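You operate a simulated robot arm through the tools that you are given. There is no shell and no other tool.

The job below is to be done with a simulated robot arm. You get a single attempt, and the scene is never put back.

## Task
Make hot oats: one scoop in the cream dish, then the heated kettle over it.
Fine: lay the scoop back, let the kettle cut out, pour all of it, seat it on its base, spill nothing; keep fingers off its hot wall. Set down upright: yellow scoop.

Only the result counts: the job must be done as asked and must still hold three seconds after the hand-in. Knocking over, shifting, dropping, spilling or breaking anything else fails it.

## Robot
A 7-joint arm with a two-finger parallel gripper, fixed in place. Base frame: the origin is on the floor under the middle of its stand, x ahead of it, y to its left, z up. Readings come in mm, rad, newtons and seconds.
With the tool pointing down near the work surface it reaches from about 380 to 900 mm from the base axis. Its first joint turns from -2.496 to 2.496 rad. Payload 3 kg.
Tool frame: the origin (TCP) lies between the finger pads and is the grasp point; the fingertips stand 30 mm ahead of it; z points along the fingers, y is the line along which they close. The gripper opens to 94 mm. The fingers are 28 mm wide and 10 mm thick; the gripper's body (50 by 96 mm) begins 55 mm behind the TCP.
Orientation is told as [roll, pitch, yaw] about the base's x, y, z axes, in that order, counted from this pose: with the fingers straight down and closing along the base's y, the tool's x points along the base's -x, its y along +y and its z along -z.

## Interface
- The arm moves only by the tool play_rows. Its argument "series" is a list of rows, each an object (a shift or turn left out is 0, a gripper value left out holds the last) with "delta_pos": the shift along the tool's x, y, z in units of 50 mm (1.0 is 50 mm), a list of three; "rot": the turn, a rotation vector about the tool's x, y, z in units of 6 degrees (1.0 is 6 degrees), a list of three; "jaw": the finger opening in mm, from 0 to 94. In form: [{"delta_pos": [dx, dy, dz], "rot": [ax, ay, az], "jaw": jaw}, ...]. A call has 1 to 20 rows; each row shifts and turns the commanded pose from where the row before left it, along the tool's axes as they then stand. A call with a number of a shift or a turn outside -1 to 1 is refused whole. Each row takes 0.2 s and may step no farther than 50 mm and 0.15 rad from the row before; otherwise, or with a gripper value out of range, the whole call is refused. Where a pose cannot be reached the arm comes as near as it can. A force on the tool above 40 N (or 10 N above the force at the start of the call, whichever is more), or a blocked arm, ends the call early, and 0.2 s more pass. Each finger travels about 72 mm/s and halts on what it meets, pressing with about 37 N; the grip force reading is that of the motor and also rises with nothing between the fingers. The clock runs only during rows and for 0.2 s after the last one: add rows that do not move to give the fingers time. It gives the time, the measured TCP pose, the force on the tool (base axes), the opening and the grip force at its end, in the units of the frame above (readings bear some noise), with the torque about the TCP (base axes, N m) and any sound that the robot's microphone picked up, and new pictures: "pictures" is both (left out), scene, wrist or none.
- Cameras (640 x 400 px; columns grow to the right, rows downward): "scene" is fixed at [47.9, -648.7, 1681]; the picture's right is [0.94, -0.35, 0.00], its down [-0.15, -0.40, -0.90] and it looks along [0.31, 0.85, -0.43] (base axes); focal length 362 px, centre (320, 200). "wrist" rides on the gripper at [76, 14, -102] in the tool frame; the picture's right is [-0.18, 0.98, 0.00], its down [-0.75, -0.14, -0.64] and it looks along [-0.63, -0.12, 0.77] (tool axes); focal length 243 px, centre (320, 200). There is no depth. A picture from a camera that has moved, and an enlarged one, comes with that camera's place and axes in the base frame and with its lens.
- close_up(camera, box): a new picture of the part [left, top, right, bottom] of that camera's present view, enlarged. No time passes.
- sign_off(): hands the job in; it is judged then, once.

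Nothing tells you positions but the pictures and the camera data. Unless the task says otherwise, let go and move clear before handing in.

The tools are called after "Call:" as a command line: name --argument value ..., lists and objects as JSON in quotes. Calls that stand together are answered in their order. play_rows: Moves the arm, as the interface text tells. Its arguments: {"type":"object","properties":{"series":{"type":"array","items":{"type":"object","properties":{"delta_pos":{"type":"array","items":{"type":"number"}},"rot":{"type":"array","items":{"type":"number"}},"jaw":{"type":"number"}}}},"pictures":{"type":"string","enum":["both","scene","wrist","none"]}},"required":["series"]} The other tools are called the same way: close_up (camera, box) takes an enlarged picture of a part of a camera's view; sign_off () hands the job in.

At the start:

```text
clock: 0.0
tool_pos: [371.4, 254.5, 1320.7]
tcp_rot: [-0.001, 0.001, 0.001]
contact_force: [0.0, -0.8, 0.4]
torque: [0.05, 0.0, 0.03]
finger_gap: 94.1
finger_force: 0.1
```

scene: 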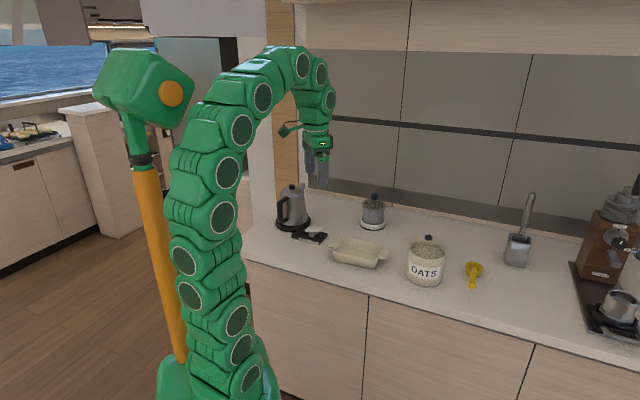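
wrist: 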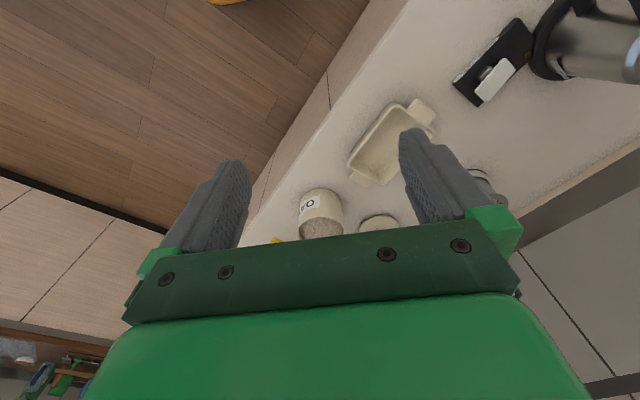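

I see a counter with a kettle on a base with a switch, a small metal jar, a cream dish, an OATS crock with its lid, a yellow scoop, and a coffee grinder. I'll look closer before moving.

Call:
close_up --camera "scene" --box '[250, 160, 410, 280]'

Call:
close_up --camera "scene" --box '[390, 200, 550, 300]'

Call:
close_up --camera "wrist" --box '[240, 0, 640, 250]'

```text
3.33 times, centred on (330, 220) of scene
camera zoom: at [47.9, -648.7, 1681.0], right [0.94, -0.35, 0.0], down [-0.15, -0.4, -0.9], along [0.31, 0.85, -0.43], focal length 1207 px, centre (287, 133)
```

zoom: 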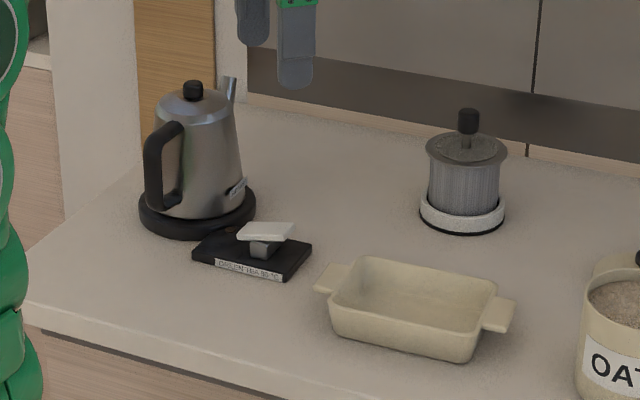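

```text
4.00 times, centred on (470, 250) of scene
camera zoom: at [47.9, -648.7, 1681.0], right [0.94, -0.35, 0.0], down [-0.15, -0.4, -0.9], along [0.31, 0.85, -0.43], focal length 1449 px, centre (-280, 0)
```

zoom: 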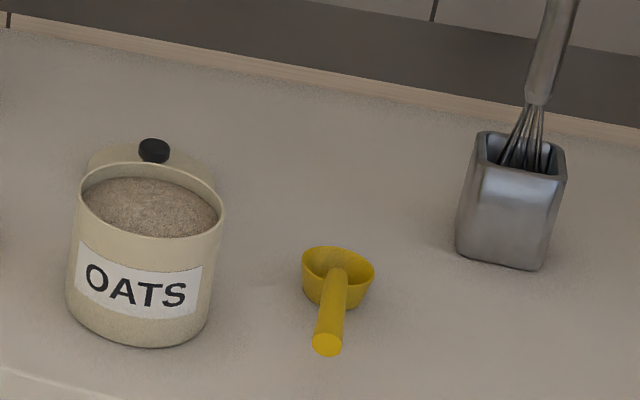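

```text
1.60 times, centred on (440, 125) of wrist
camera zoom: at [293.9, 267.9, 1423.5], right [0.18, 0.98, 0.0], down [0.75, -0.14, 0.64], along [0.63, -0.12, -0.77], focal length 388 px, centre (128, 320)
```

zoom: 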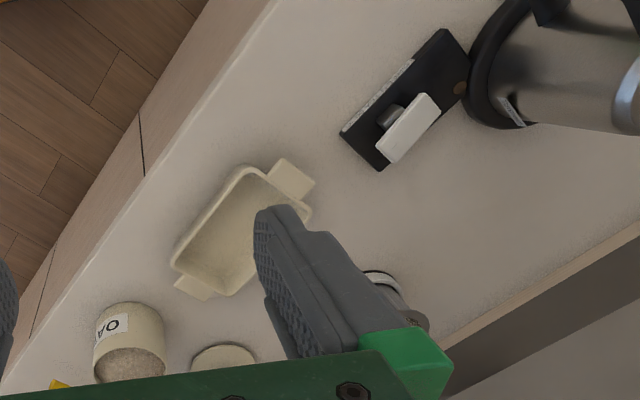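

There's a switch box with a label by the kettle and a label on the kettle; I'll read these and look at details.

Call:
close_up --camera "scene" --box '[290, 205, 340, 250]'

Call:
close_up --camera "scene" --box '[260, 175, 330, 240]'

Call:
close_up --camera "wrist" --box '[440, 0, 640, 120]'

Call:
close_up --camera "scene" --box '[350, 180, 400, 240]'

Call:
close_up --camera "scene" --box '[455, 250, 495, 295]'

Call:
close_up --camera "scene" --box '[560, 170, 640, 360]'

```text
8.89 times, centred on (315, 228) of scene
camera zoom: at [47.9, -648.7, 1681.0], right [0.94, -0.35, 0.0], down [-0.15, -0.4, -0.9], along [0.31, 0.85, -0.43], focal length 3220 px, centre (364, -44)
```

zoom: 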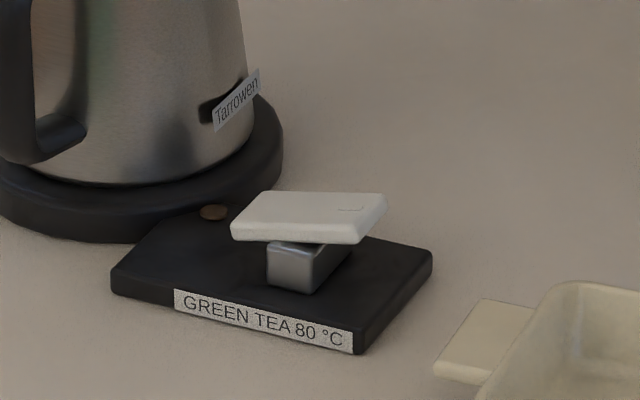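

```text
6.15 times, centred on (295, 208) of scene
camera zoom: at [47.9, -648.7, 1681.0], right [0.94, -0.35, 0.0], down [-0.15, -0.4, -0.9], along [0.31, 0.85, -0.43], focal length 2229 px, centre (474, 154)
```

zoom: 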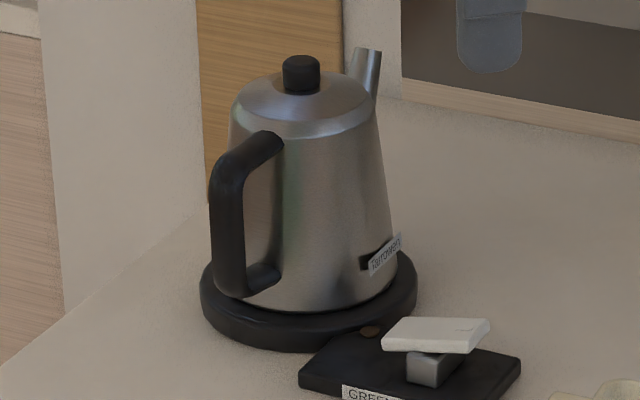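

```text
3.20 times, centred on (540, 60) of wrist
camera zoom: at [293.9, 267.9, 1423.5], right [0.18, 0.98, 0.0], down [0.75, -0.14, 0.64], along [0.63, -0.12, -0.77], focal length 776 px, centre (-384, 648)
```

zoom: 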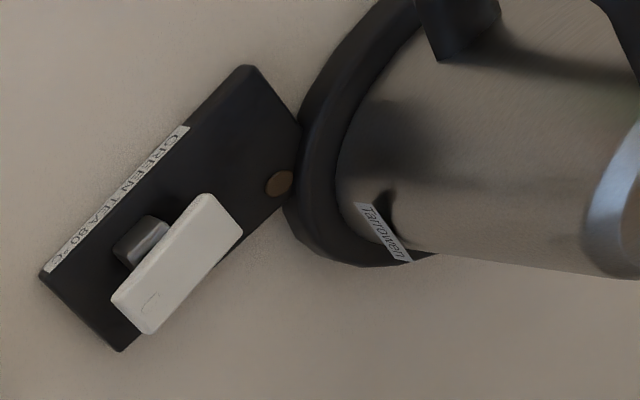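

```text
6.67 times, centred on (375, 210) of scene
camera zoom: at [47.9, -648.7, 1681.0], right [0.94, -0.35, 0.0], down [-0.15, -0.4, -0.9], along [0.31, 0.85, -0.43], focal length 2415 px, centre (-47, 133)
```

zoom: 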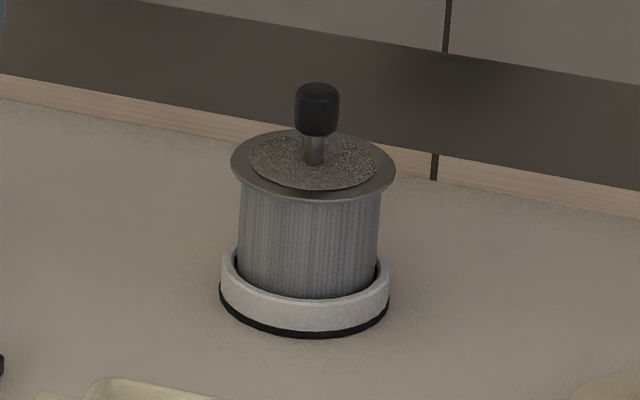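

```text
8.89 times, centred on (475, 272) of scene
camera zoom: at [47.9, -648.7, 1681.0], right [0.94, -0.35, 0.0], down [-0.15, -0.4, -0.9], along [0.31, 0.85, -0.43], focal length 3220 px, centre (-1058, -444)
```

zoom: 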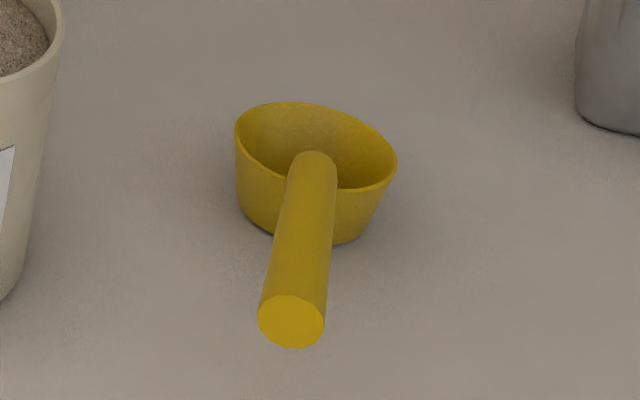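

```text
2.11 times, centred on (600, 265) of scene
camera zoom: at [47.9, -648.7, 1681.0], right [0.94, -0.35, 0.0], down [-0.15, -0.4, -0.9], along [0.31, 0.85, -0.43], focal length 763 px, centre (-270, 63)
```

zoom: 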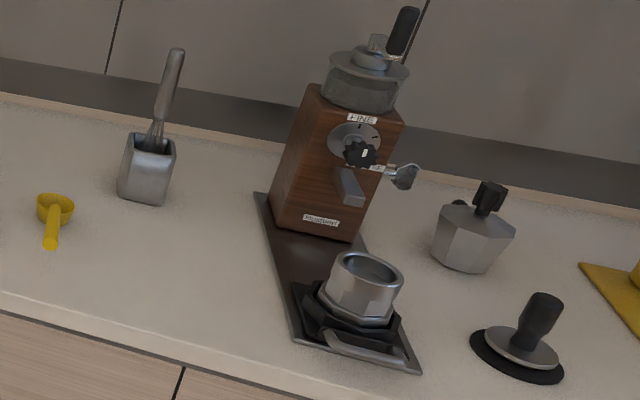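

I take the counter to be near z≈900, the scoop cup near (905,130), crock near (745,175), dish near (580,376) and kettle near (420,690). I'll move the hand over toward the scoop and crock to get a better wrist look.

Call:
play_rows --series '[{"delta_pos": [-0.6725, -0.485, 0.4275]}, {"delta_pos": [-0.6725, -0.485, 0.4275]}, {"delta_pos": [-0.6725, -0.485, 0.4275]}, {"delta_pos": [-0.6725, -0.485, 0.4275]}, {"delta_pos": [-0.6725, -0.485, 0.4275]}, {"delta_pos": [-0.6725, -0.485, 0.4275]}, {"delta_pos": [-0.6725, -0.485, 0.4275]}, {"delta_pos": [-0.6725, -0.485, 0.4275]}, {"delta_pos": [0, 0, 0]}]' --pictures "both"

```text
clock: 2.0
tool_pos: [639.2, 60.3, 1152.1]
tcp_rot: [-0.001, 0.002, 0.004]
contact_force: [0.0, 0.4, -0.4]
torque: [-0.01, -0.03, 0.02]
finger_gap: 93.7
finger_force: 0.1
camera wrist: at [562.5, 74.1, 1255.2], right [0.18, 0.98, 0.0], down [0.75, -0.14, 0.64], along [0.63, -0.12, -0.77], focal length 243 px, centre (320, 200)
```

scene: 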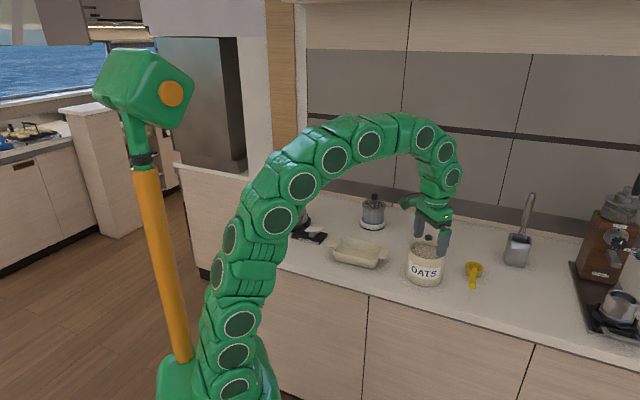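
wrist: 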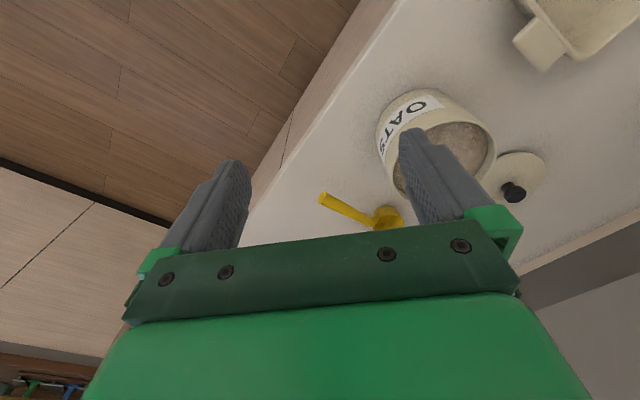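

The wrist view shows the crock with oats, its lid aside, and the scoop with its handle toward me. I'll zoom for measurements.

Call:
close_up --camera "wrist" --box '[290, 60, 570, 240]'

Call:
close_up --camera "wrist" --box '[310, 180, 410, 240]'

Call:
close_up --camera "scene" --box '[390, 220, 500, 300]'

```text
2.22 times, centred on (430, 150) of wrist
camera zoom: at [562.5, 74.1, 1255.2], right [0.18, 0.98, 0.0], down [0.75, -0.14, 0.64], along [0.63, -0.12, -0.77], focal length 539 px, centre (76, 311)
```

zoom: 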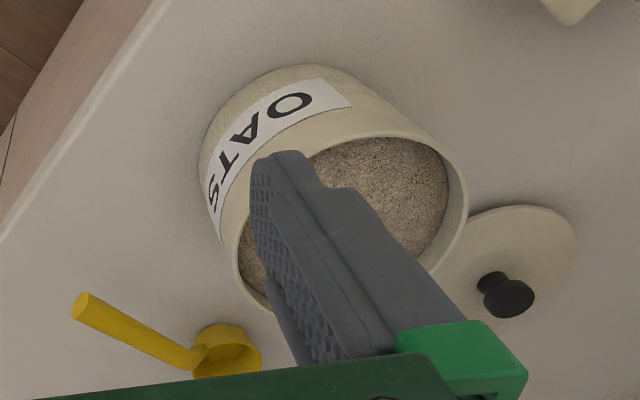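

```text
6.40 times, centred on (360, 210) of wrist
camera zoom: at [562.5, 74.1, 1255.2], right [0.18, 0.98, 0.0], down [0.75, -0.14, 0.64], along [0.63, -0.12, -0.77], focal length 1553 px, centre (64, 136)
```

zoom: 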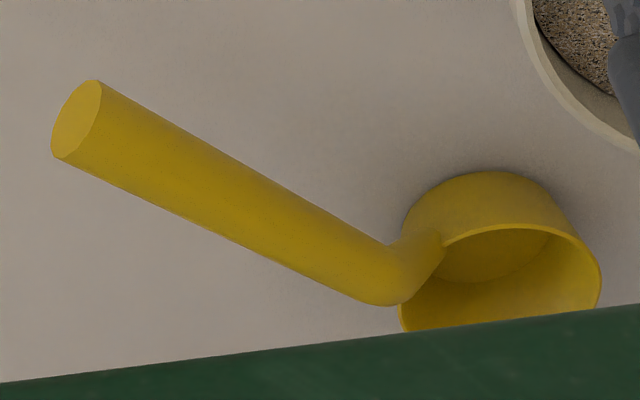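

```text
5.00 times, centred on (445, 260) of scene
camera zoom: at [47.9, -648.7, 1681.0], right [0.94, -0.35, 0.0], down [-0.15, -0.4, -0.9], along [0.31, 0.85, -0.43], focal length 1811 px, centre (-305, -100)
```

zoom: 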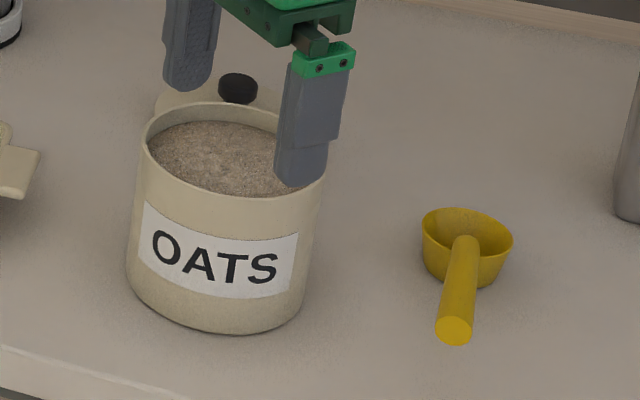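

Triangulating the two views: the scoop's handle is horizontal at z≈952, running from its end near (806,33) to its bend near (880,105). Next I'll go look at the dish and kettle before touching anything.

Call:
play_rows --series '[{"delta_pos": [0.598, 0.64, -0.056]}, {"delta_pos": [0.598, 0.64, -0.056]}, {"delta_pos": [0.598, 0.64, -0.056]}, {"delta_pos": [0.598, 0.64, -0.056]}, {"delta_pos": [0.598, 0.64, -0.056]}, {"delta_pos": [0.598, 0.64, -0.056]}, {"delta_pos": [0.598, 0.64, -0.056]}, {"delta_pos": [0.598, 0.64, -0.056]}, {"delta_pos": [0.598, 0.64, -0.056]}, {"delta_pos": [0.598, 0.64, -0.056]}, {"rot": [0, 0, -1]}, {"rot": [0, 0, -1]}, {"rot": [0, 0, -1]}, {"rot": [0, 0, -1]}, {"rot": [0, 0, -1]}, {"rot": [0, 0, -1]}, {"rot": [0, 0, -1]}, {"rot": [0, 0, -1]}, {"rot": [0, 0, -1]}, {"rot": [0, 0, -1]}]' --pictures "both"

```text
clock: 6.2
tool_pos: [342.2, 380.5, 1176.5]
tcp_rot: [0.0, -0.003, 1.05]
contact_force: [-0.7, 0.6, -0.1]
torque: [0.04, 0.02, 0.04]
finger_gap: 93.8
finger_force: 0.1
camera wrist: at [289.7, 320.9, 1280.4], right [-0.76, 0.65, 0.0], down [0.5, 0.58, 0.64], along [0.42, 0.49, -0.77], focal length 243 px, centre (320, 200)
```

scene: 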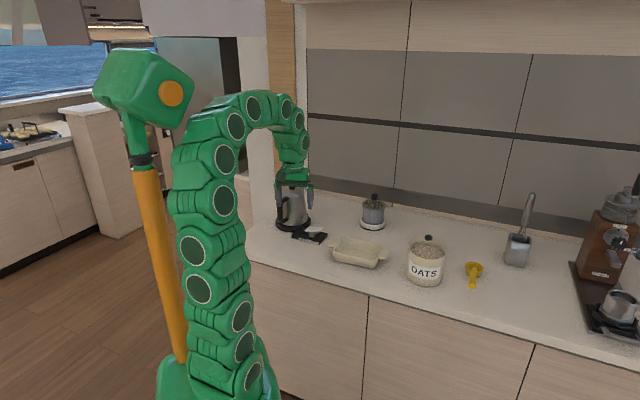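
wrist: 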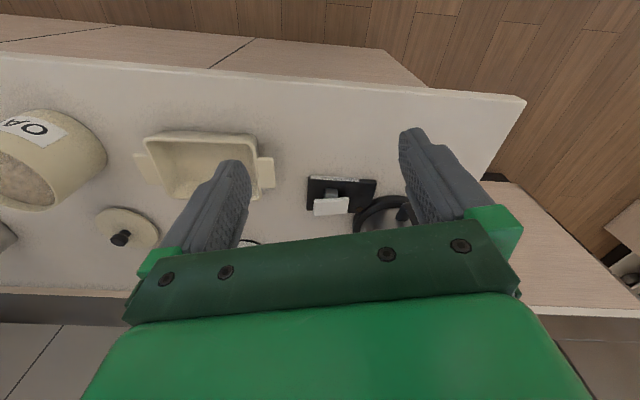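

The gripper hides the lower part of the wrist view, so targets must sit near the top of the image. I'll zoom on what is visible here.

Call:
close_up --camera "wrist" --box '[120, 110, 440, 250]'

Call:
close_up --camera "wrist" --box '[290, 150, 410, 240]'

Call:
close_up --camera "scene" --box '[320, 225, 400, 280]'

```text
2.00 times, centred on (280, 180) of wrist
camera zoom: at [289.7, 320.9, 1280.4], right [-0.76, 0.65, 0.0], down [0.5, 0.58, 0.64], along [0.42, 0.49, -0.77], focal length 485 px, centre (400, 240)
```

zoom: 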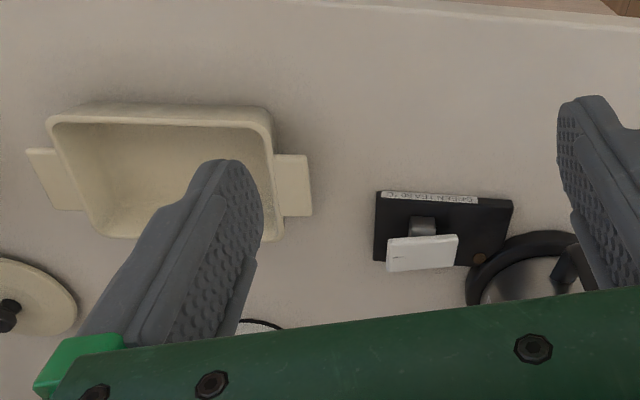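

```text
4.44 times, centred on (350, 195) of wrist
camera zoom: at [289.7, 320.9, 1280.4], right [-0.76, 0.65, 0.0], down [0.5, 0.58, 0.64], along [0.42, 0.49, -0.77], focal length 1078 px, centre (187, 222)
```

zoom: 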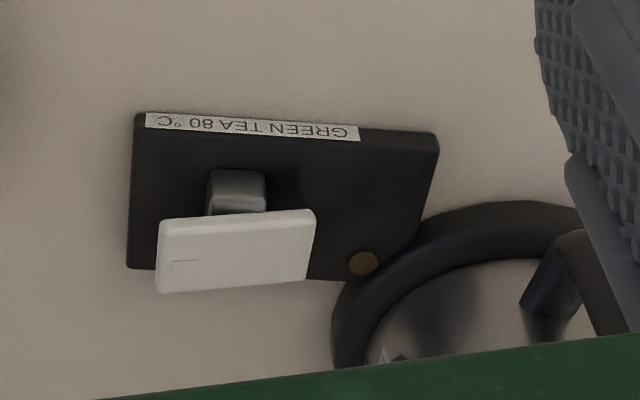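

```text
7.27 times, centred on (360, 252) of scene
camera zoom: at [47.9, -648.7, 1681.0], right [0.94, -0.35, 0.0], down [-0.15, -0.4, -0.9], along [0.31, 0.85, -0.43], focal length 2634 px, centre (29, -182)
```

zoom: 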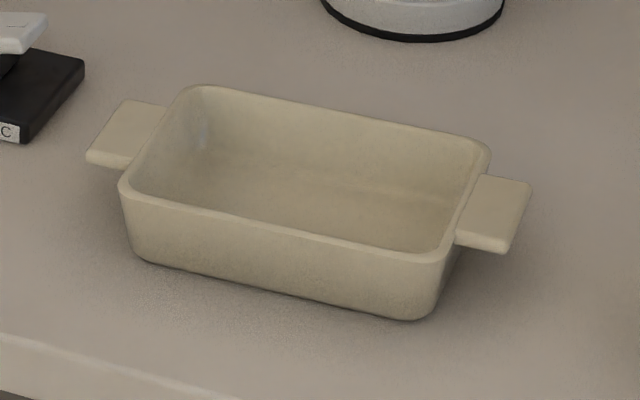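

I'll move the wrist camera nearer to the kettle, keeping the fingers above its top, to see handle, spout and switch.

Call:
play_rows --series '[{"delta_pos": [-0.6135, 0.2675, -0.11]}, {"delta_pos": [-0.6135, 0.2675, -0.11]}, {"delta_pos": [-0.6135, 0.2675, -0.11]}, {"delta_pos": [-0.6135, 0.2675, -0.11]}, {"rot": [0, 0, -1]}, {"rot": [0, 0, -1]}, {"rot": [0, 0, -1]}, {}]' --pictures "wrist"

```text
clock: 8.0
tool_pos: [355.3, 514.1, 1200.3]
tcp_rot: [-0.001, 0.0, 1.362]
contact_force: [-0.7, -0.1, -0.5]
torque: [-0.02, 0.03, 0.0]
finger_gap: 94.1
finger_force: 0.1
camera wrist: at [324.2, 441.7, 1302.3], right [-0.92, 0.38, 0.0], down [0.29, 0.71, 0.64], along [0.25, 0.59, -0.77], focal length 243 px, centre (320, 200)
```

wrist: 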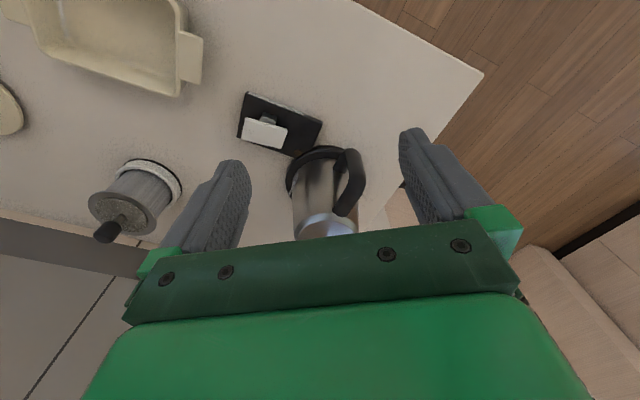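

Call:
close_up --camera "wrist" --box '[225, 80, 405, 240]'

Call:
close_up --camera "scene" --box '[260, 175, 350, 250]'

```text
2.50 times, centred on (315, 160) of wrist
camera zoom: at [324.2, 441.7, 1302.3], right [-0.92, 0.38, 0.0], down [0.29, 0.71, 0.64], along [0.25, 0.59, -0.77], focal length 606 px, centre (332, 300)
```

zoom: 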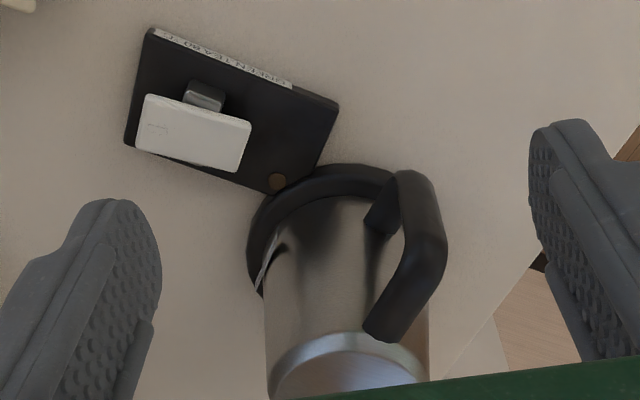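

```text
5.33 times, centred on (305, 212) of scene
camera zoom: at [47.9, -648.7, 1681.0], right [0.94, -0.35, 0.0], down [-0.15, -0.4, -0.9], along [0.31, 0.85, -0.43], focal length 1932 px, centre (400, 133)
```

zoom: 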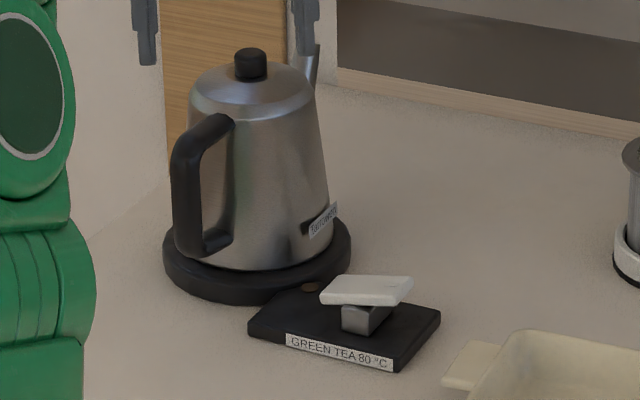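

The kettle handle bar stands near (350,635), z≈963–1046, with the kettle beyond it at azimuth ≈40°; the switch paddle is near (472,563,933). I'll hover closer over the switch to see how it works.

Call:
play_rows --series '[{"delta_pos": [-0.275, -0.412, 0.68]}, {"delta_pos": [-0.275, -0.412, 0.68]}, {"delta_pos": [-0.275, -0.412, 0.68]}, {"delta_pos": [-0.275, -0.412, 0.68]}, {"delta_pos": [-0.275, -0.412, 0.68]}, {}]' --pictures "both"

```text
clock: 9.4
tool_pos: [468.1, 560.4, 1027.7]
tcp_rot: [0.0, 0.0, 1.365]
contact_force: [-0.1, -0.8, -1.0]
torque: [-0.05, -0.01, -0.01]
finger_gap: 94.1
finger_force: 0.1
camera wrist: at [438.3, 488.7, 1131.1], right [-0.92, 0.38, 0.0], down [0.29, 0.71, 0.64], along [0.25, 0.59, -0.77], focal length 243 px, centre (320, 200)
```

scene: 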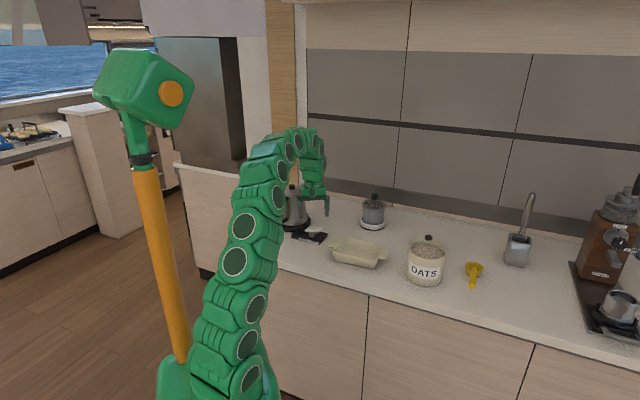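
wrist: 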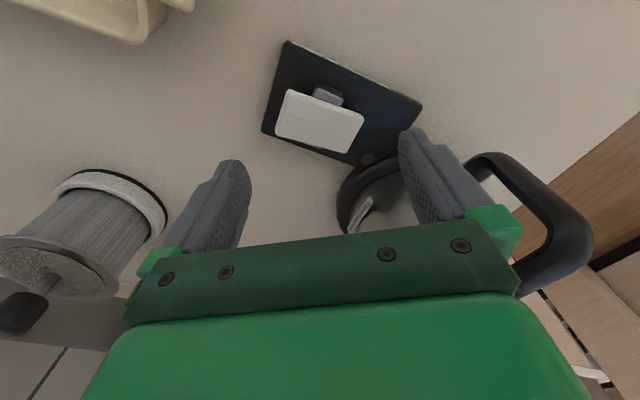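

Call:
close_up --camera "wrist" --box '[240, 30, 440, 170]'

Call:
close_up --camera "scene" --box '[285, 215, 335, 250]'

```text
2.86 times, centred on (340, 100) of wrist
camera zoom: at [438.3, 488.7, 1131.1], right [-0.92, 0.38, 0.0], down [0.29, 0.71, 0.64], along [0.25, 0.59, -0.77], focal length 693 px, centre (263, 486)
```

zoom: 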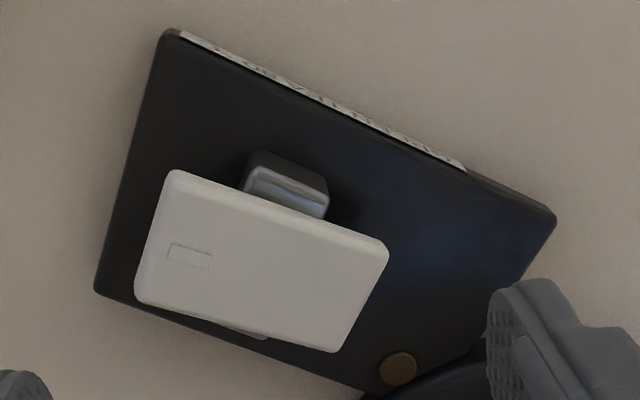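

```text
11.43 times, centred on (310, 232) of scene
camera zoom: at [47.9, -648.7, 1681.0], right [0.94, -0.35, 0.0], down [-0.15, -0.4, -0.9], along [0.31, 0.85, -0.43], focal length 4140 px, centre (434, -171)
```

zoom: 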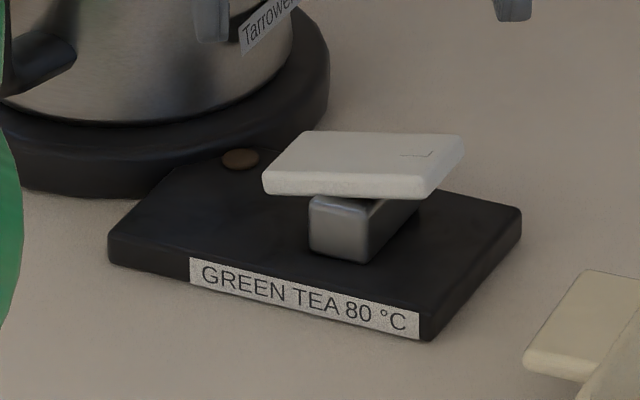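

The switch is a rocker whose marked ("°C") end stands up, to be pressed later. Before gripping anything I'll test in free air above the dish whether the arm can lean the tool outward and spin, which I'll need for dumping the scoop.

Call:
play_rows --series '[{"delta_pos": [0, 0, -0.888]}, {"delta_pos": [0, 0, -0.888]}, {"delta_pos": [0, 0, -0.888]}, {"delta_pos": [0, 0, -0.888]}, {"delta_pos": [0, 0, -0.888]}, {"delta_pos": [0.708, -0.524, 0]}, {"delta_pos": [0.708, -0.524, 0]}, {"delta_pos": [0.708, -0.524, 0]}, {"delta_pos": [0.708, -0.524, 0]}, {"delta_pos": [0.708, -0.524, 0]}, {"rot": [0, 0, 1]}, {"rot": [0, 0, 1]}, {"rot": [0, 0, 1]}, {"rot": [0, 0, 1]}, {"rot": [0, 0, 1]}, {"rot": [0, 0, 1]}, {}]' --pictures "wrist"

Call:
play_rows --series '[{"rot": [0, -1, 0]}, {"rot": [0, -1, 0]}, {"rot": [0, -1, 0]}, {"rot": [0, -1, 0]}, {"rot": [0, -1, 0]}, {"rot": [0, -1, 0]}, {"rot": [0, -1, 0]}, {"rot": [0, -1, 0]}, {"rot": [0, -1, 0]}, {"rot": [0, -1, 0]}, {}, {}]' --pictures "both"

```text
clock: 13.0
tool_pos: [559.4, 357.0, 1219.9]
tcp_rot: [-0.001, -0.001, 0.733]
contact_force: [-0.1, -0.5, 0.2]
torque: [-0.02, 0.01, 0.0]
finger_gap: 94.3
finger_force: 0.2
out of reach, approached as far as the arm can: row 5
camera wrist: at [493.9, 316.0, 1323.4], right [-0.52, 0.85, 0.0], down [0.65, 0.4, 0.64], along [0.55, 0.33, -0.77], focal length 243 px, centre (320, 200)
```

wrist: 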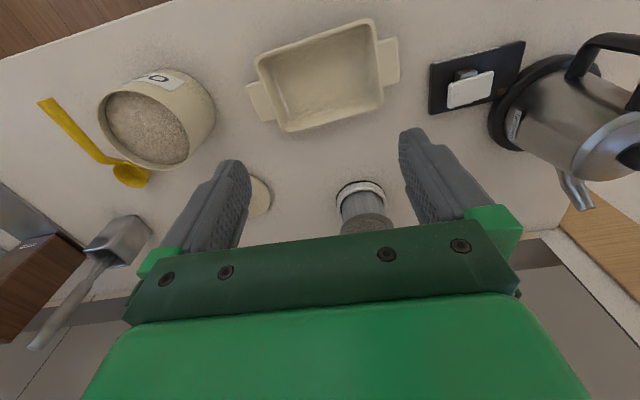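

```text
clock: 15.6
tool_pos: [560.1, 357.0, 1219.9]
tcp_rot: [-0.001, -1.051, 0.736]
contact_force: [0.3, 0.9, 0.0]
torque: [0.01, 0.0, -0.01]
finger_gap: 94.2
finger_force: 0.1
camera wrist: at [456.2, 282.8, 1206.0], right [-0.59, 0.79, 0.16], down [-0.04, -0.23, 0.97], along [0.81, 0.57, 0.16], focal length 243 px, centre (320, 200)
```

scene: 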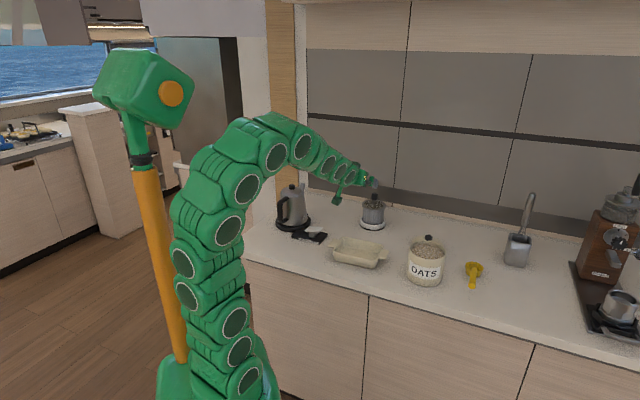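
wrist: 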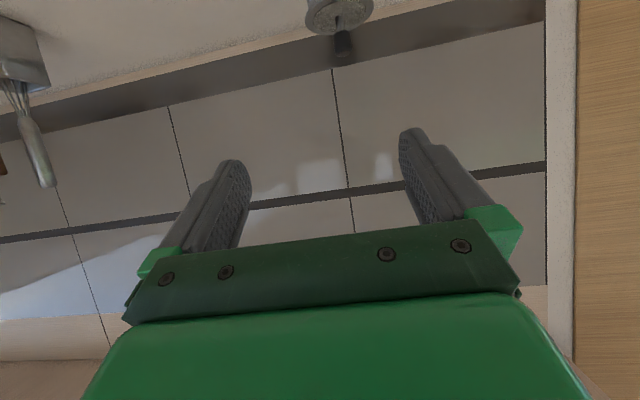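

The outward lean of 60° works. Now I'll test the spin about the tool axis in both directions in free air.

Call:
play_rows --series '[{"rot": [0, 0, 1]}, {"rot": [0, 0, 1]}, {"rot": [0, 0, 1]}, {"rot": [0, 0, 1]}, {"rot": [0, 0, 1]}, {"rot": [0, 0, 1]}, {"rot": [0, 0, 1]}, {"rot": [0, 0, 1]}, {"rot": [0, 0, 1]}, {"rot": [0, 0, 1]}, {"rot": [0, 0, 1]}, {"rot": [0, 0, 1]}, {"rot": [0, 0, 1]}, {"rot": [0, 0, 1]}, {"rot": [0, 0, 1]}, {"rot": [0, 0, 1]}, {"rot": [0, 0, 1]}, {"rot": [0, 0, 1]}, {"rot": [0, 0, 1]}, {"rot": [0, 0, 1]}]' --pictures "none"

Call:
play_rows --series '[{"rot": [0, 0, 1]}, {"rot": [0, 0, 1]}, {"rot": [0, 0, 1]}, {"rot": [0, 0, 1]}, {"rot": [0, 0, 1]}, {"rot": [0, 0, 1]}, {"rot": [0, 0, 1]}, {"rot": [0, 0, 1]}, {"rot": [0, 0, 1]}, {"rot": [0, 0, 1]}, {}]' --pictures "both"

```text
clock: 19.8
tool_pos: [559.3, 357.7, 1220.1]
tcp_rot: [0.983, 0.45, -1.118]
contact_force: [1.2, 0.0, -0.5]
torque: [-0.02, 0.01, 0.05]
finger_gap: 93.9
finger_force: 0.1
```

```text
clock: 22.2
tool_pos: [559.4, 357.4, 1221.2]
tcp_rot: [-0.001, 1.048, -2.409]
contact_force: [0.3, 0.4, 0.3]
torque: [-0.01, -0.02, -0.03]
finger_gap: 94.1
finger_force: 0.0
camera wrist: at [531.0, 312.2, 1338.1], right [0.59, -0.79, -0.16], down [-0.79, -0.52, -0.33], along [0.18, 0.32, -0.93], focal length 243 px, centre (320, 200)
```

scene: 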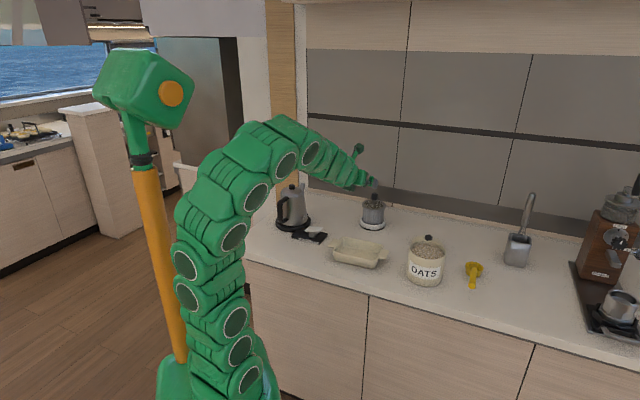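
wrist: 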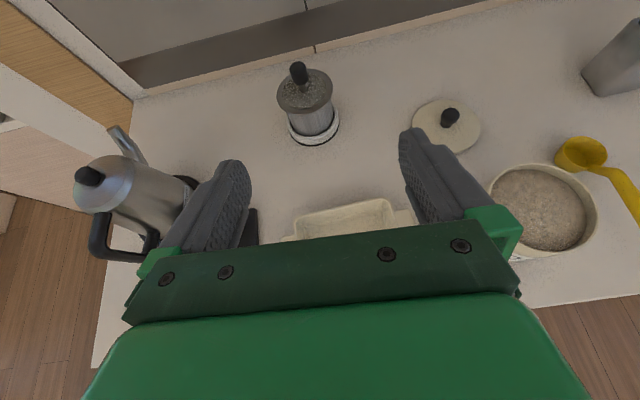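

Both the lean and a full 180° spin are reachable, so I can grip the scoop with the tool leaning outward and dump by spinning. This view shows everything well, so I'll zoom in to measure the crock, scoop and dish.

Call:
close_up --camera "wrist" --box '[470, 120, 640, 270]'

Call:
close_up --camera "wrist" --box '[60, 110, 260, 270]'

```text
2.67 times, centred on (555, 195) of wrist
camera zoom: at [531.0, 312.2, 1338.1], right [0.59, -0.79, -0.16], down [-0.79, -0.52, -0.33], along [0.18, 0.32, -0.93], focal length 647 px, centre (-307, 213)
```

zoom: 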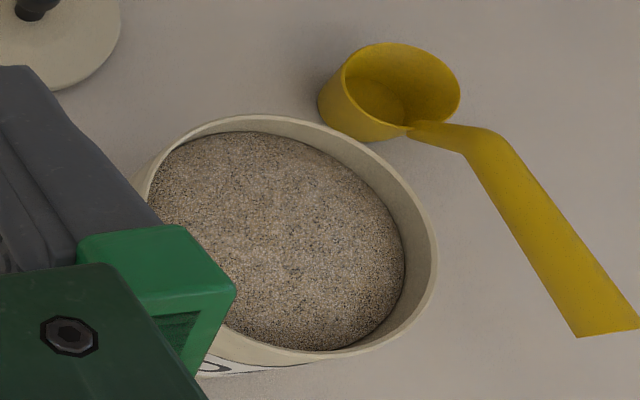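

```text
2.50 times, centred on (160, 190) of wrist
camera zoom: at [531.0, 312.2, 1338.1], right [0.59, -0.79, -0.16], down [-0.79, -0.52, -0.33], along [0.18, 0.32, -0.93], focal length 606 px, centre (720, 225)
```

zoom: 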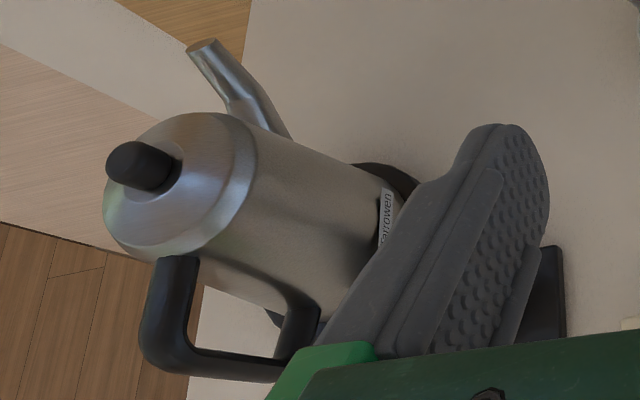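

I'll slide sideways so the camera sits over the crock and scoop for precise measurement.

Call:
play_rows --series '[{"delta_pos": [0, 0.966, 0]}, {"delta_pos": [0, 0.966, 0]}, {"delta_pos": [0, 0.966, 0]}, {"delta_pos": [0, 0.966, 0]}, {"delta_pos": [0, 0.966, 0]}, {}]' --pictures "wrist"

```text
clock: 23.6
tool_pos: [722.9, 177.6, 1220.7]
tcp_rot: [-0.002, 1.047, -2.408]
contact_force: [-0.3, -0.9, 0.0]
torque: [0.03, 0.02, -0.03]
finger_gap: 94.1
finger_force: 0.0
camera wrist: at [694.2, 131.6, 1338.3], right [0.59, -0.79, -0.16], down [-0.79, -0.52, -0.33], along [0.18, 0.32, -0.93], focal length 243 px, centre (320, 200)
```

wrist: 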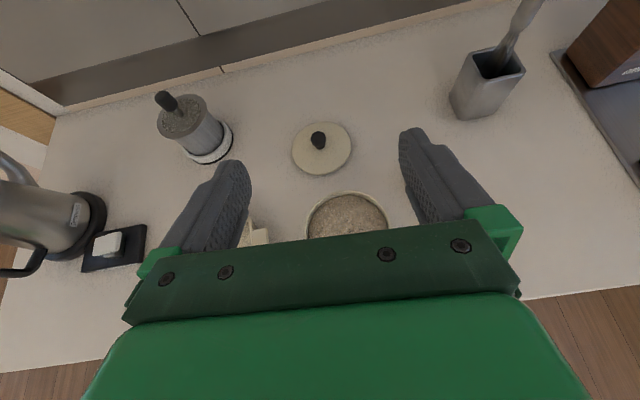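

Call:
play_rows --series '[{"delta_pos": [-0.4333, 0, -0.7507]}, {"delta_pos": [-0.4333, 0, -0.7507]}, {"delta_pos": [-0.4333, 0, -0.7507]}, {}]' --pictures "wrist"

```text
clock: 24.6
tool_pos: [626.1, 91.2, 1219.5]
tcp_rot: [0.001, 1.046, -2.406]
contact_force: [-0.4, 0.2, 0.2]
torque: [0.01, -0.03, 0.0]
finger_gap: 94.0
finger_force: 0.0
camera wrist: at [596.1, 45.1, 1337.3], right [0.59, -0.79, -0.16], down [-0.79, -0.52, -0.33], along [0.18, 0.32, -0.93], focal length 243 px, centre (320, 200)
```

wrist: 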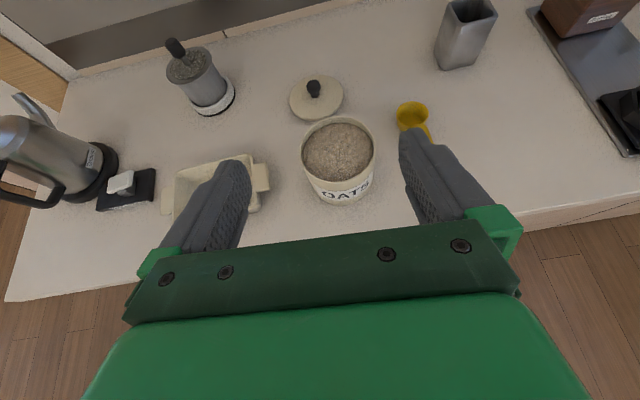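

Call:
close_up --camera "wrist" --box '[270, 60, 450, 215]'

Call:
close_up --camera "wrist" --box '[390, 90, 450, 140]'

```text
2.58 times, centred on (360, 138) of wrist
camera zoom: at [596.1, 45.1, 1337.3], right [0.59, -0.79, -0.16], down [-0.79, -0.52, -0.33], along [0.18, 0.32, -0.93], focal length 626 px, centre (217, 361)
```

zoom: 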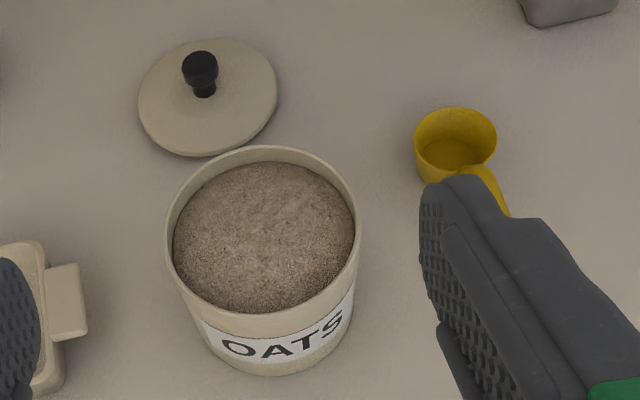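

```text
8.00 times, centred on (420, 115) of wrist
camera zoom: at [596.1, 45.1, 1337.3], right [0.59, -0.79, -0.16], down [-0.79, -0.52, -0.33], along [0.18, 0.32, -0.93], focal length 1941 px, centre (-480, 880)
```

zoom: 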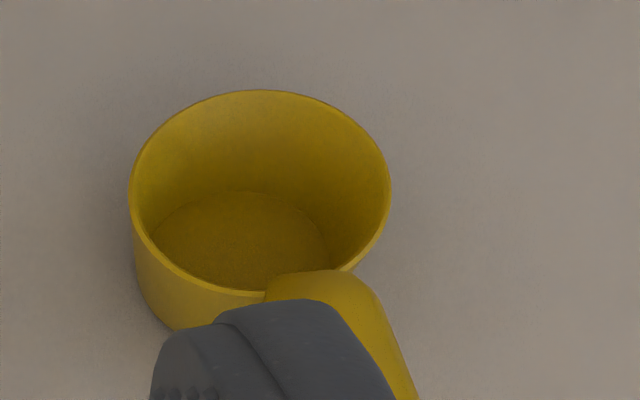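

Measurements agree well: crock centre ≈(746,187), rim z≈1012, oats ≈1001; scoop cup rim centre ≈(917,141,934), handle axis from (811,32) to (886,106) at z≈949. I'll line up behind the scoop handle with the tool leaning outward, camera on top.

Call:
play_rows --series '[{"rot": [0.4835, 0, -0.279]}, {"delta_pos": [-0.5017, 0.4954, 0.3911]}, {"delta_pos": [-0.5017, 0.4954, 0.3911]}, {"delta_pos": [-0.5017, 0.4954, 0.3911]}, {"delta_pos": [-0.5017, 0.4954, 0.3911]}, {"delta_pos": [-0.5017, 0.4954, 0.3911]}, {"delta_pos": [-0.5017, 0.4954, 0.3911]}, {"delta_pos": [-0.5017, 0.4954, 0.3911]}, {}]' --pictures "both"

```text
clock: 26.6
tool_pos: [722.2, 17.1, 1037.0]
tcp_rot: [0.014, 1.018, -2.35]
contact_force: [0.4, 0.5, 0.3]
torque: [0.0, -0.02, 0.02]
finger_gap: 94.1
finger_force: 0.0
out of reach, approached as far as the arm can: row 6, 7, 8
camera wrist: at [697.6, -26.1, 1156.9], right [0.62, -0.77, -0.15], down [-0.77, -0.56, -0.3], along [0.15, 0.3, -0.94], focal length 243 px, centre (320, 200)
```

scene: 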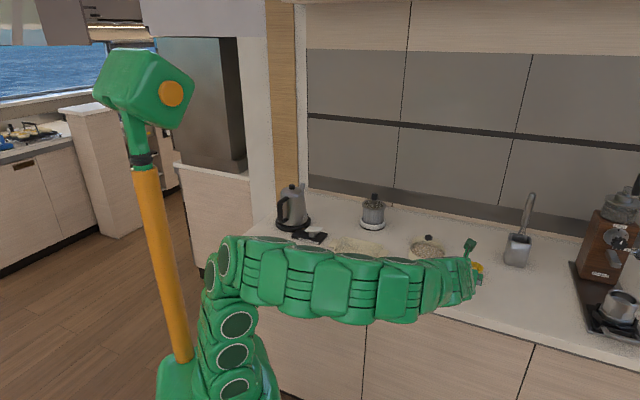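
wrist: 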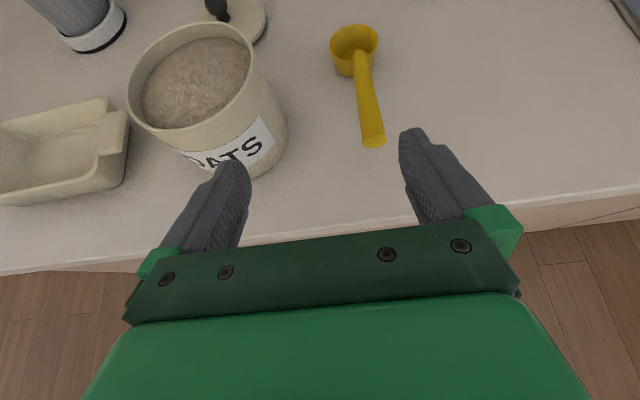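

The flipped wrist runs into a joint limit here, so I'll spin back to the camera-below configuration, which should reach the scoop.

Call:
play_rows --series '[{"rot": [0, 0, -1]}, {"rot": [0, 0, -1]}, {"rot": [0, 0, -1]}, {"rot": [0, 0, -1]}, {"rot": [0, 0, -1]}, {"rot": [0, 0, -1]}, {"rot": [0, 0, -1]}, {"rot": [0, 0, -1]}, {"rot": [0, 0, -1]}, {"rot": [0, 0, -1]}, {"rot": [0, 0, -1]}, {"rot": [0, 0, -1]}, {"rot": [0, 0, -1]}, {"rot": [0, 0, -1]}, {"rot": [0, 0, -1]}, {"rot": [0, 0, -1]}, {"rot": [0, 0, -1]}, {"rot": [0, 0, -1]}, {"rot": [0, 0, -1]}, {"rot": [0, 0, -1]}]' --pictures "none"

Call:
play_rows --series '[{"rot": [0, 0, -1]}, {"rot": [0, 0, -1]}, {"rot": [0, 0, -1]}, {"rot": [0, 0, -1]}, {"rot": [0, 0, -1]}, {"rot": [0, 0, -1]}, {"rot": [0, 0, -1]}, {"rot": [0, 0, -1]}, {"rot": [0, 0, -1]}, {"rot": [0, 0, -1]}, {}]' --pictures "both"

```text
clock: 30.8
tool_pos: [685.4, 60.8, 1071.0]
tcp_rot: [0.97, -0.448, -0.5]
contact_force: [0.1, -0.2, -0.1]
torque: [-0.02, -0.02, 0.04]
finger_gap: 94.0
finger_force: 0.0
out of reach, approached as far as the arm can: row 1, 5, 18, 19, 20
```

```text
clock: 33.2
tool_pos: [634.3, 134.9, 1068.0]
tcp_rot: [-0.009, -1.047, 0.793]
contact_force: [0.1, 0.4, 0.5]
torque: [-0.04, -0.02, 0.01]
finger_gap: 94.1
finger_force: 0.1
out of reach, approached as far as the arm can: row 1, 2, 3, 4, 5, 6, 7, 8, 9, 10
camera wrist: at [533.2, 53.7, 1052.8], right [-0.63, 0.76, 0.16], down [-0.03, -0.23, 0.97], along [0.78, 0.61, 0.17], focal length 243 px, centre (320, 200)
```

scene: 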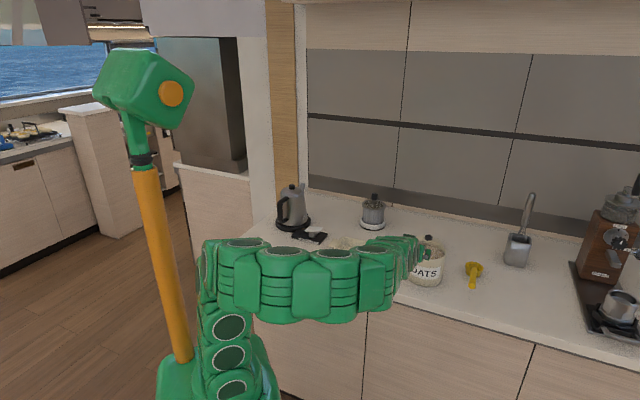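
wrist: 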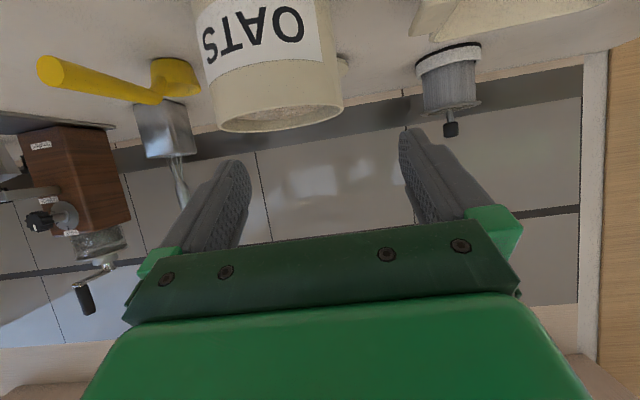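

The arm has a forearm-roll limit (sideways leans at low height fail), so leaning must stay near radial. I'll test what outward lean and spin are possible low over the dish, still in free air.

Call:
play_rows --series '[{"delta_pos": [-0.121, 0.91, 0.114]}, {"delta_pos": [-0.121, 0.91, 0.114]}, {"delta_pos": [-0.121, 0.91, 0.114]}, {"delta_pos": [-0.121, 0.91, 0.114]}, {"delta_pos": [-0.121, 0.91, 0.114]}, {"rot": [0.895, 0, 0.517]}, {"rot": [0.895, 0, 0.517]}, {}]' --pictures "none"

```text
clock: 35.0
tool_pos: [582.8, 222.7, 1070.8]
tcp_rot: [-0.107, -1.039, 0.756]
contact_force: [0.6, -0.4, 0.1]
torque: [-0.05, -0.01, -0.03]
finger_gap: 94.0
finger_force: 0.1
out of reach, approached as far as the arm can: row 3, 4, 5, 6, 7
```

Call:
play_rows --series '[{"rot": [0, 1, 0]}, {"rot": [0, 1, 0]}, {"rot": [-1, 0.4, 0]}, {"delta_pos": [-0.566, 0, -0.566]}, {"delta_pos": [-0.566, 0, -0.566]}, {"delta_pos": [-0.566, 0, -0.566]}, {}]' --pictures "none"

```text
clock: 36.6
tool_pos: [585.2, 217.0, 1191.3]
tcp_rot: [0.064, -0.792, 0.664]
contact_force: [-0.6, 0.4, 0.0]
torque: [0.03, -0.03, 0.02]
finger_gap: 93.8
finger_force: 0.1
```

Call:
play_rows --series '[{"rot": [0.61, 0, 0]}, {"rot": [0.837, 0, 0.837]}, {"delta_pos": [0.064, 0.901, -0.064]}, {"delta_pos": [0.064, 0.901, -0.064]}, {"delta_pos": [0.064, 0.901, -0.064]}, {"delta_pos": [0.57, 0, 0.57]}, {"delta_pos": [0.57, 0, 0.57]}, {"delta_pos": [0.57, 0, 0.57]}, {}]' --pictures "scene"

```text
clock: 38.6
tool_pos: [502.8, 325.9, 1070.5]
tcp_rot: [0.001, -0.792, 0.542]
contact_force: [-0.3, 0.5, -0.6]
torque: [0.0, -0.02, -0.02]
finger_gap: 93.8
finger_force: 0.0
```

scene: 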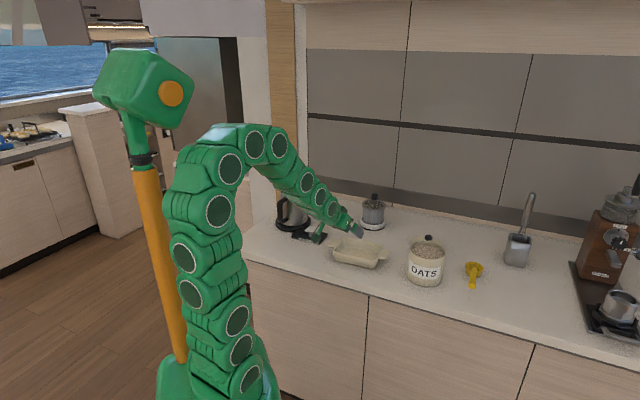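

Call:
play_rows --series '[{"rot": [0, -1, 0]}, {"rot": [0, -1, 0]}, {"rot": [0, -1, 0]}, {}]' --pictures "scene"

```text
clock: 39.6
tool_pos: [514.0, 331.7, 1075.1]
tcp_rot: [0.001, -0.997, 0.541]
contact_force: [-0.4, -0.5, -0.6]
torque: [0.02, -0.01, 0.01]
finger_gap: 94.1
finger_force: 0.1
out of reach, approached as far as the arm can: row 2, 3
```

scene: 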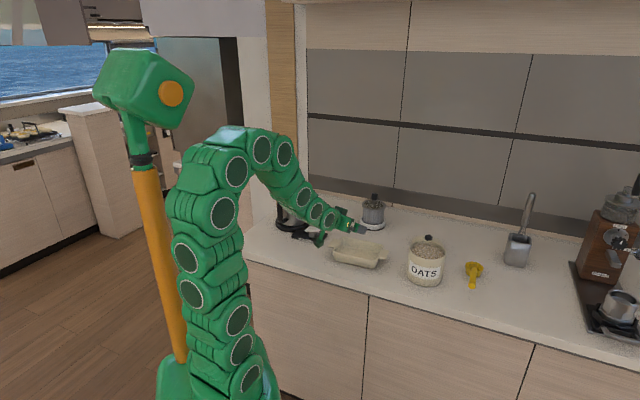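

Leaning outward low over the dish is limited, but sideways pitching should be possible. I'll go vertical, turn the hand so the handle direction would be azimuth ≈−62°, and test the side-to-side pitch needed for a dump.

Call:
play_rows --series '[{"rot": [0, 1, 0]}, {"rot": [0, 1, 0]}, {"rot": [0, 1, 0]}, {"rot": [0, 1, 0]}, {"rot": [0, 1, 0]}, {"rot": [0, 1, 0]}, {"rot": [0, 1, 0]}, {"rot": [0, 1, 0]}, {"rot": [0, 1, 0]}, {"rot": [0, 0.5, 0], "delta_pos": [0, 0, -0.8]}, {"rot": [0, 0, 1], "delta_pos": [0, 0, -0.8]}, {"rot": [0, 0, 1]}, {"rot": [0, 0, 1]}, {"rot": [0, 0, 1]}, {"rot": [0, 0, 1]}, {"rot": [0, 0, 1]}, {"rot": [0, 0, 1]}, {"rot": [0, 0, 1]}, {}]' --pictures "none"

Call:
play_rows --series '[{"rot": [0, 0, 1]}, {"rot": [0, 0, 1]}, {"rot": [0, 0, 1]}, {"rot": [0, 0, 1]}, {"rot": [0, 0, 1]}, {"rot": [0, 0, 1]}, {"rot": [0, 0, 1]}, {"rot": [0, 0, 0.5]}, {"rot": [0, -1, 0]}, {"rot": [0, -1, 0]}, {"rot": [0, -1, 0]}, {"rot": [0, -1, 0]}, {"rot": [0, -1, 0]}, {"rot": [0, -1, 0]}, {"rot": [0, -1, 0]}, {"rot": [0, -1, 0]}, {}]' --pictures "both"

```text
clock: 43.6
tool_pos: [512.8, 330.8, 1155.3]
tcp_rot: [0.003, 0.0, -0.298]
contact_force: [0.9, 0.3, 0.7]
torque: [0.01, -0.02, -0.02]
finger_gap: 93.7
finger_force: 0.0
```

```text
clock: 47.2
tool_pos: [513.5, 330.7, 1155.5]
tcp_rot: [0.003, -0.838, -1.084]
contact_force: [0.4, -0.3, -0.3]
torque: [-0.01, -0.01, 0.03]
finger_gap: 93.9
finger_force: 0.0
camera wrist: at [465.7, 448.7, 1167.6], right [0.93, 0.35, 0.14], down [-0.11, -0.09, 0.99], along [0.36, -0.93, -0.04], focal length 243 px, centre (320, 200)
```

scene: 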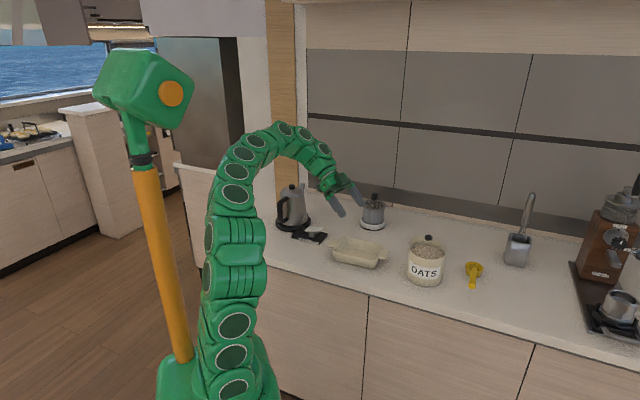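
wrist: 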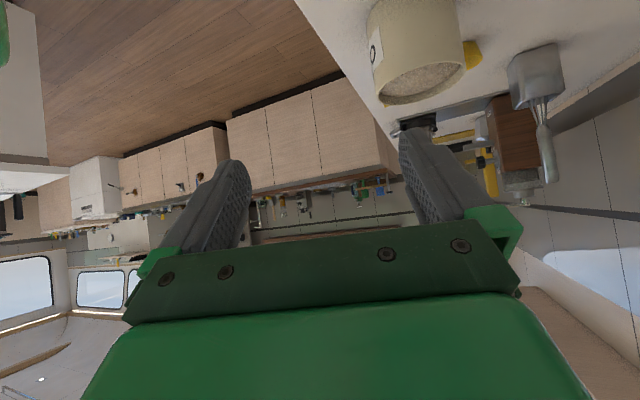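

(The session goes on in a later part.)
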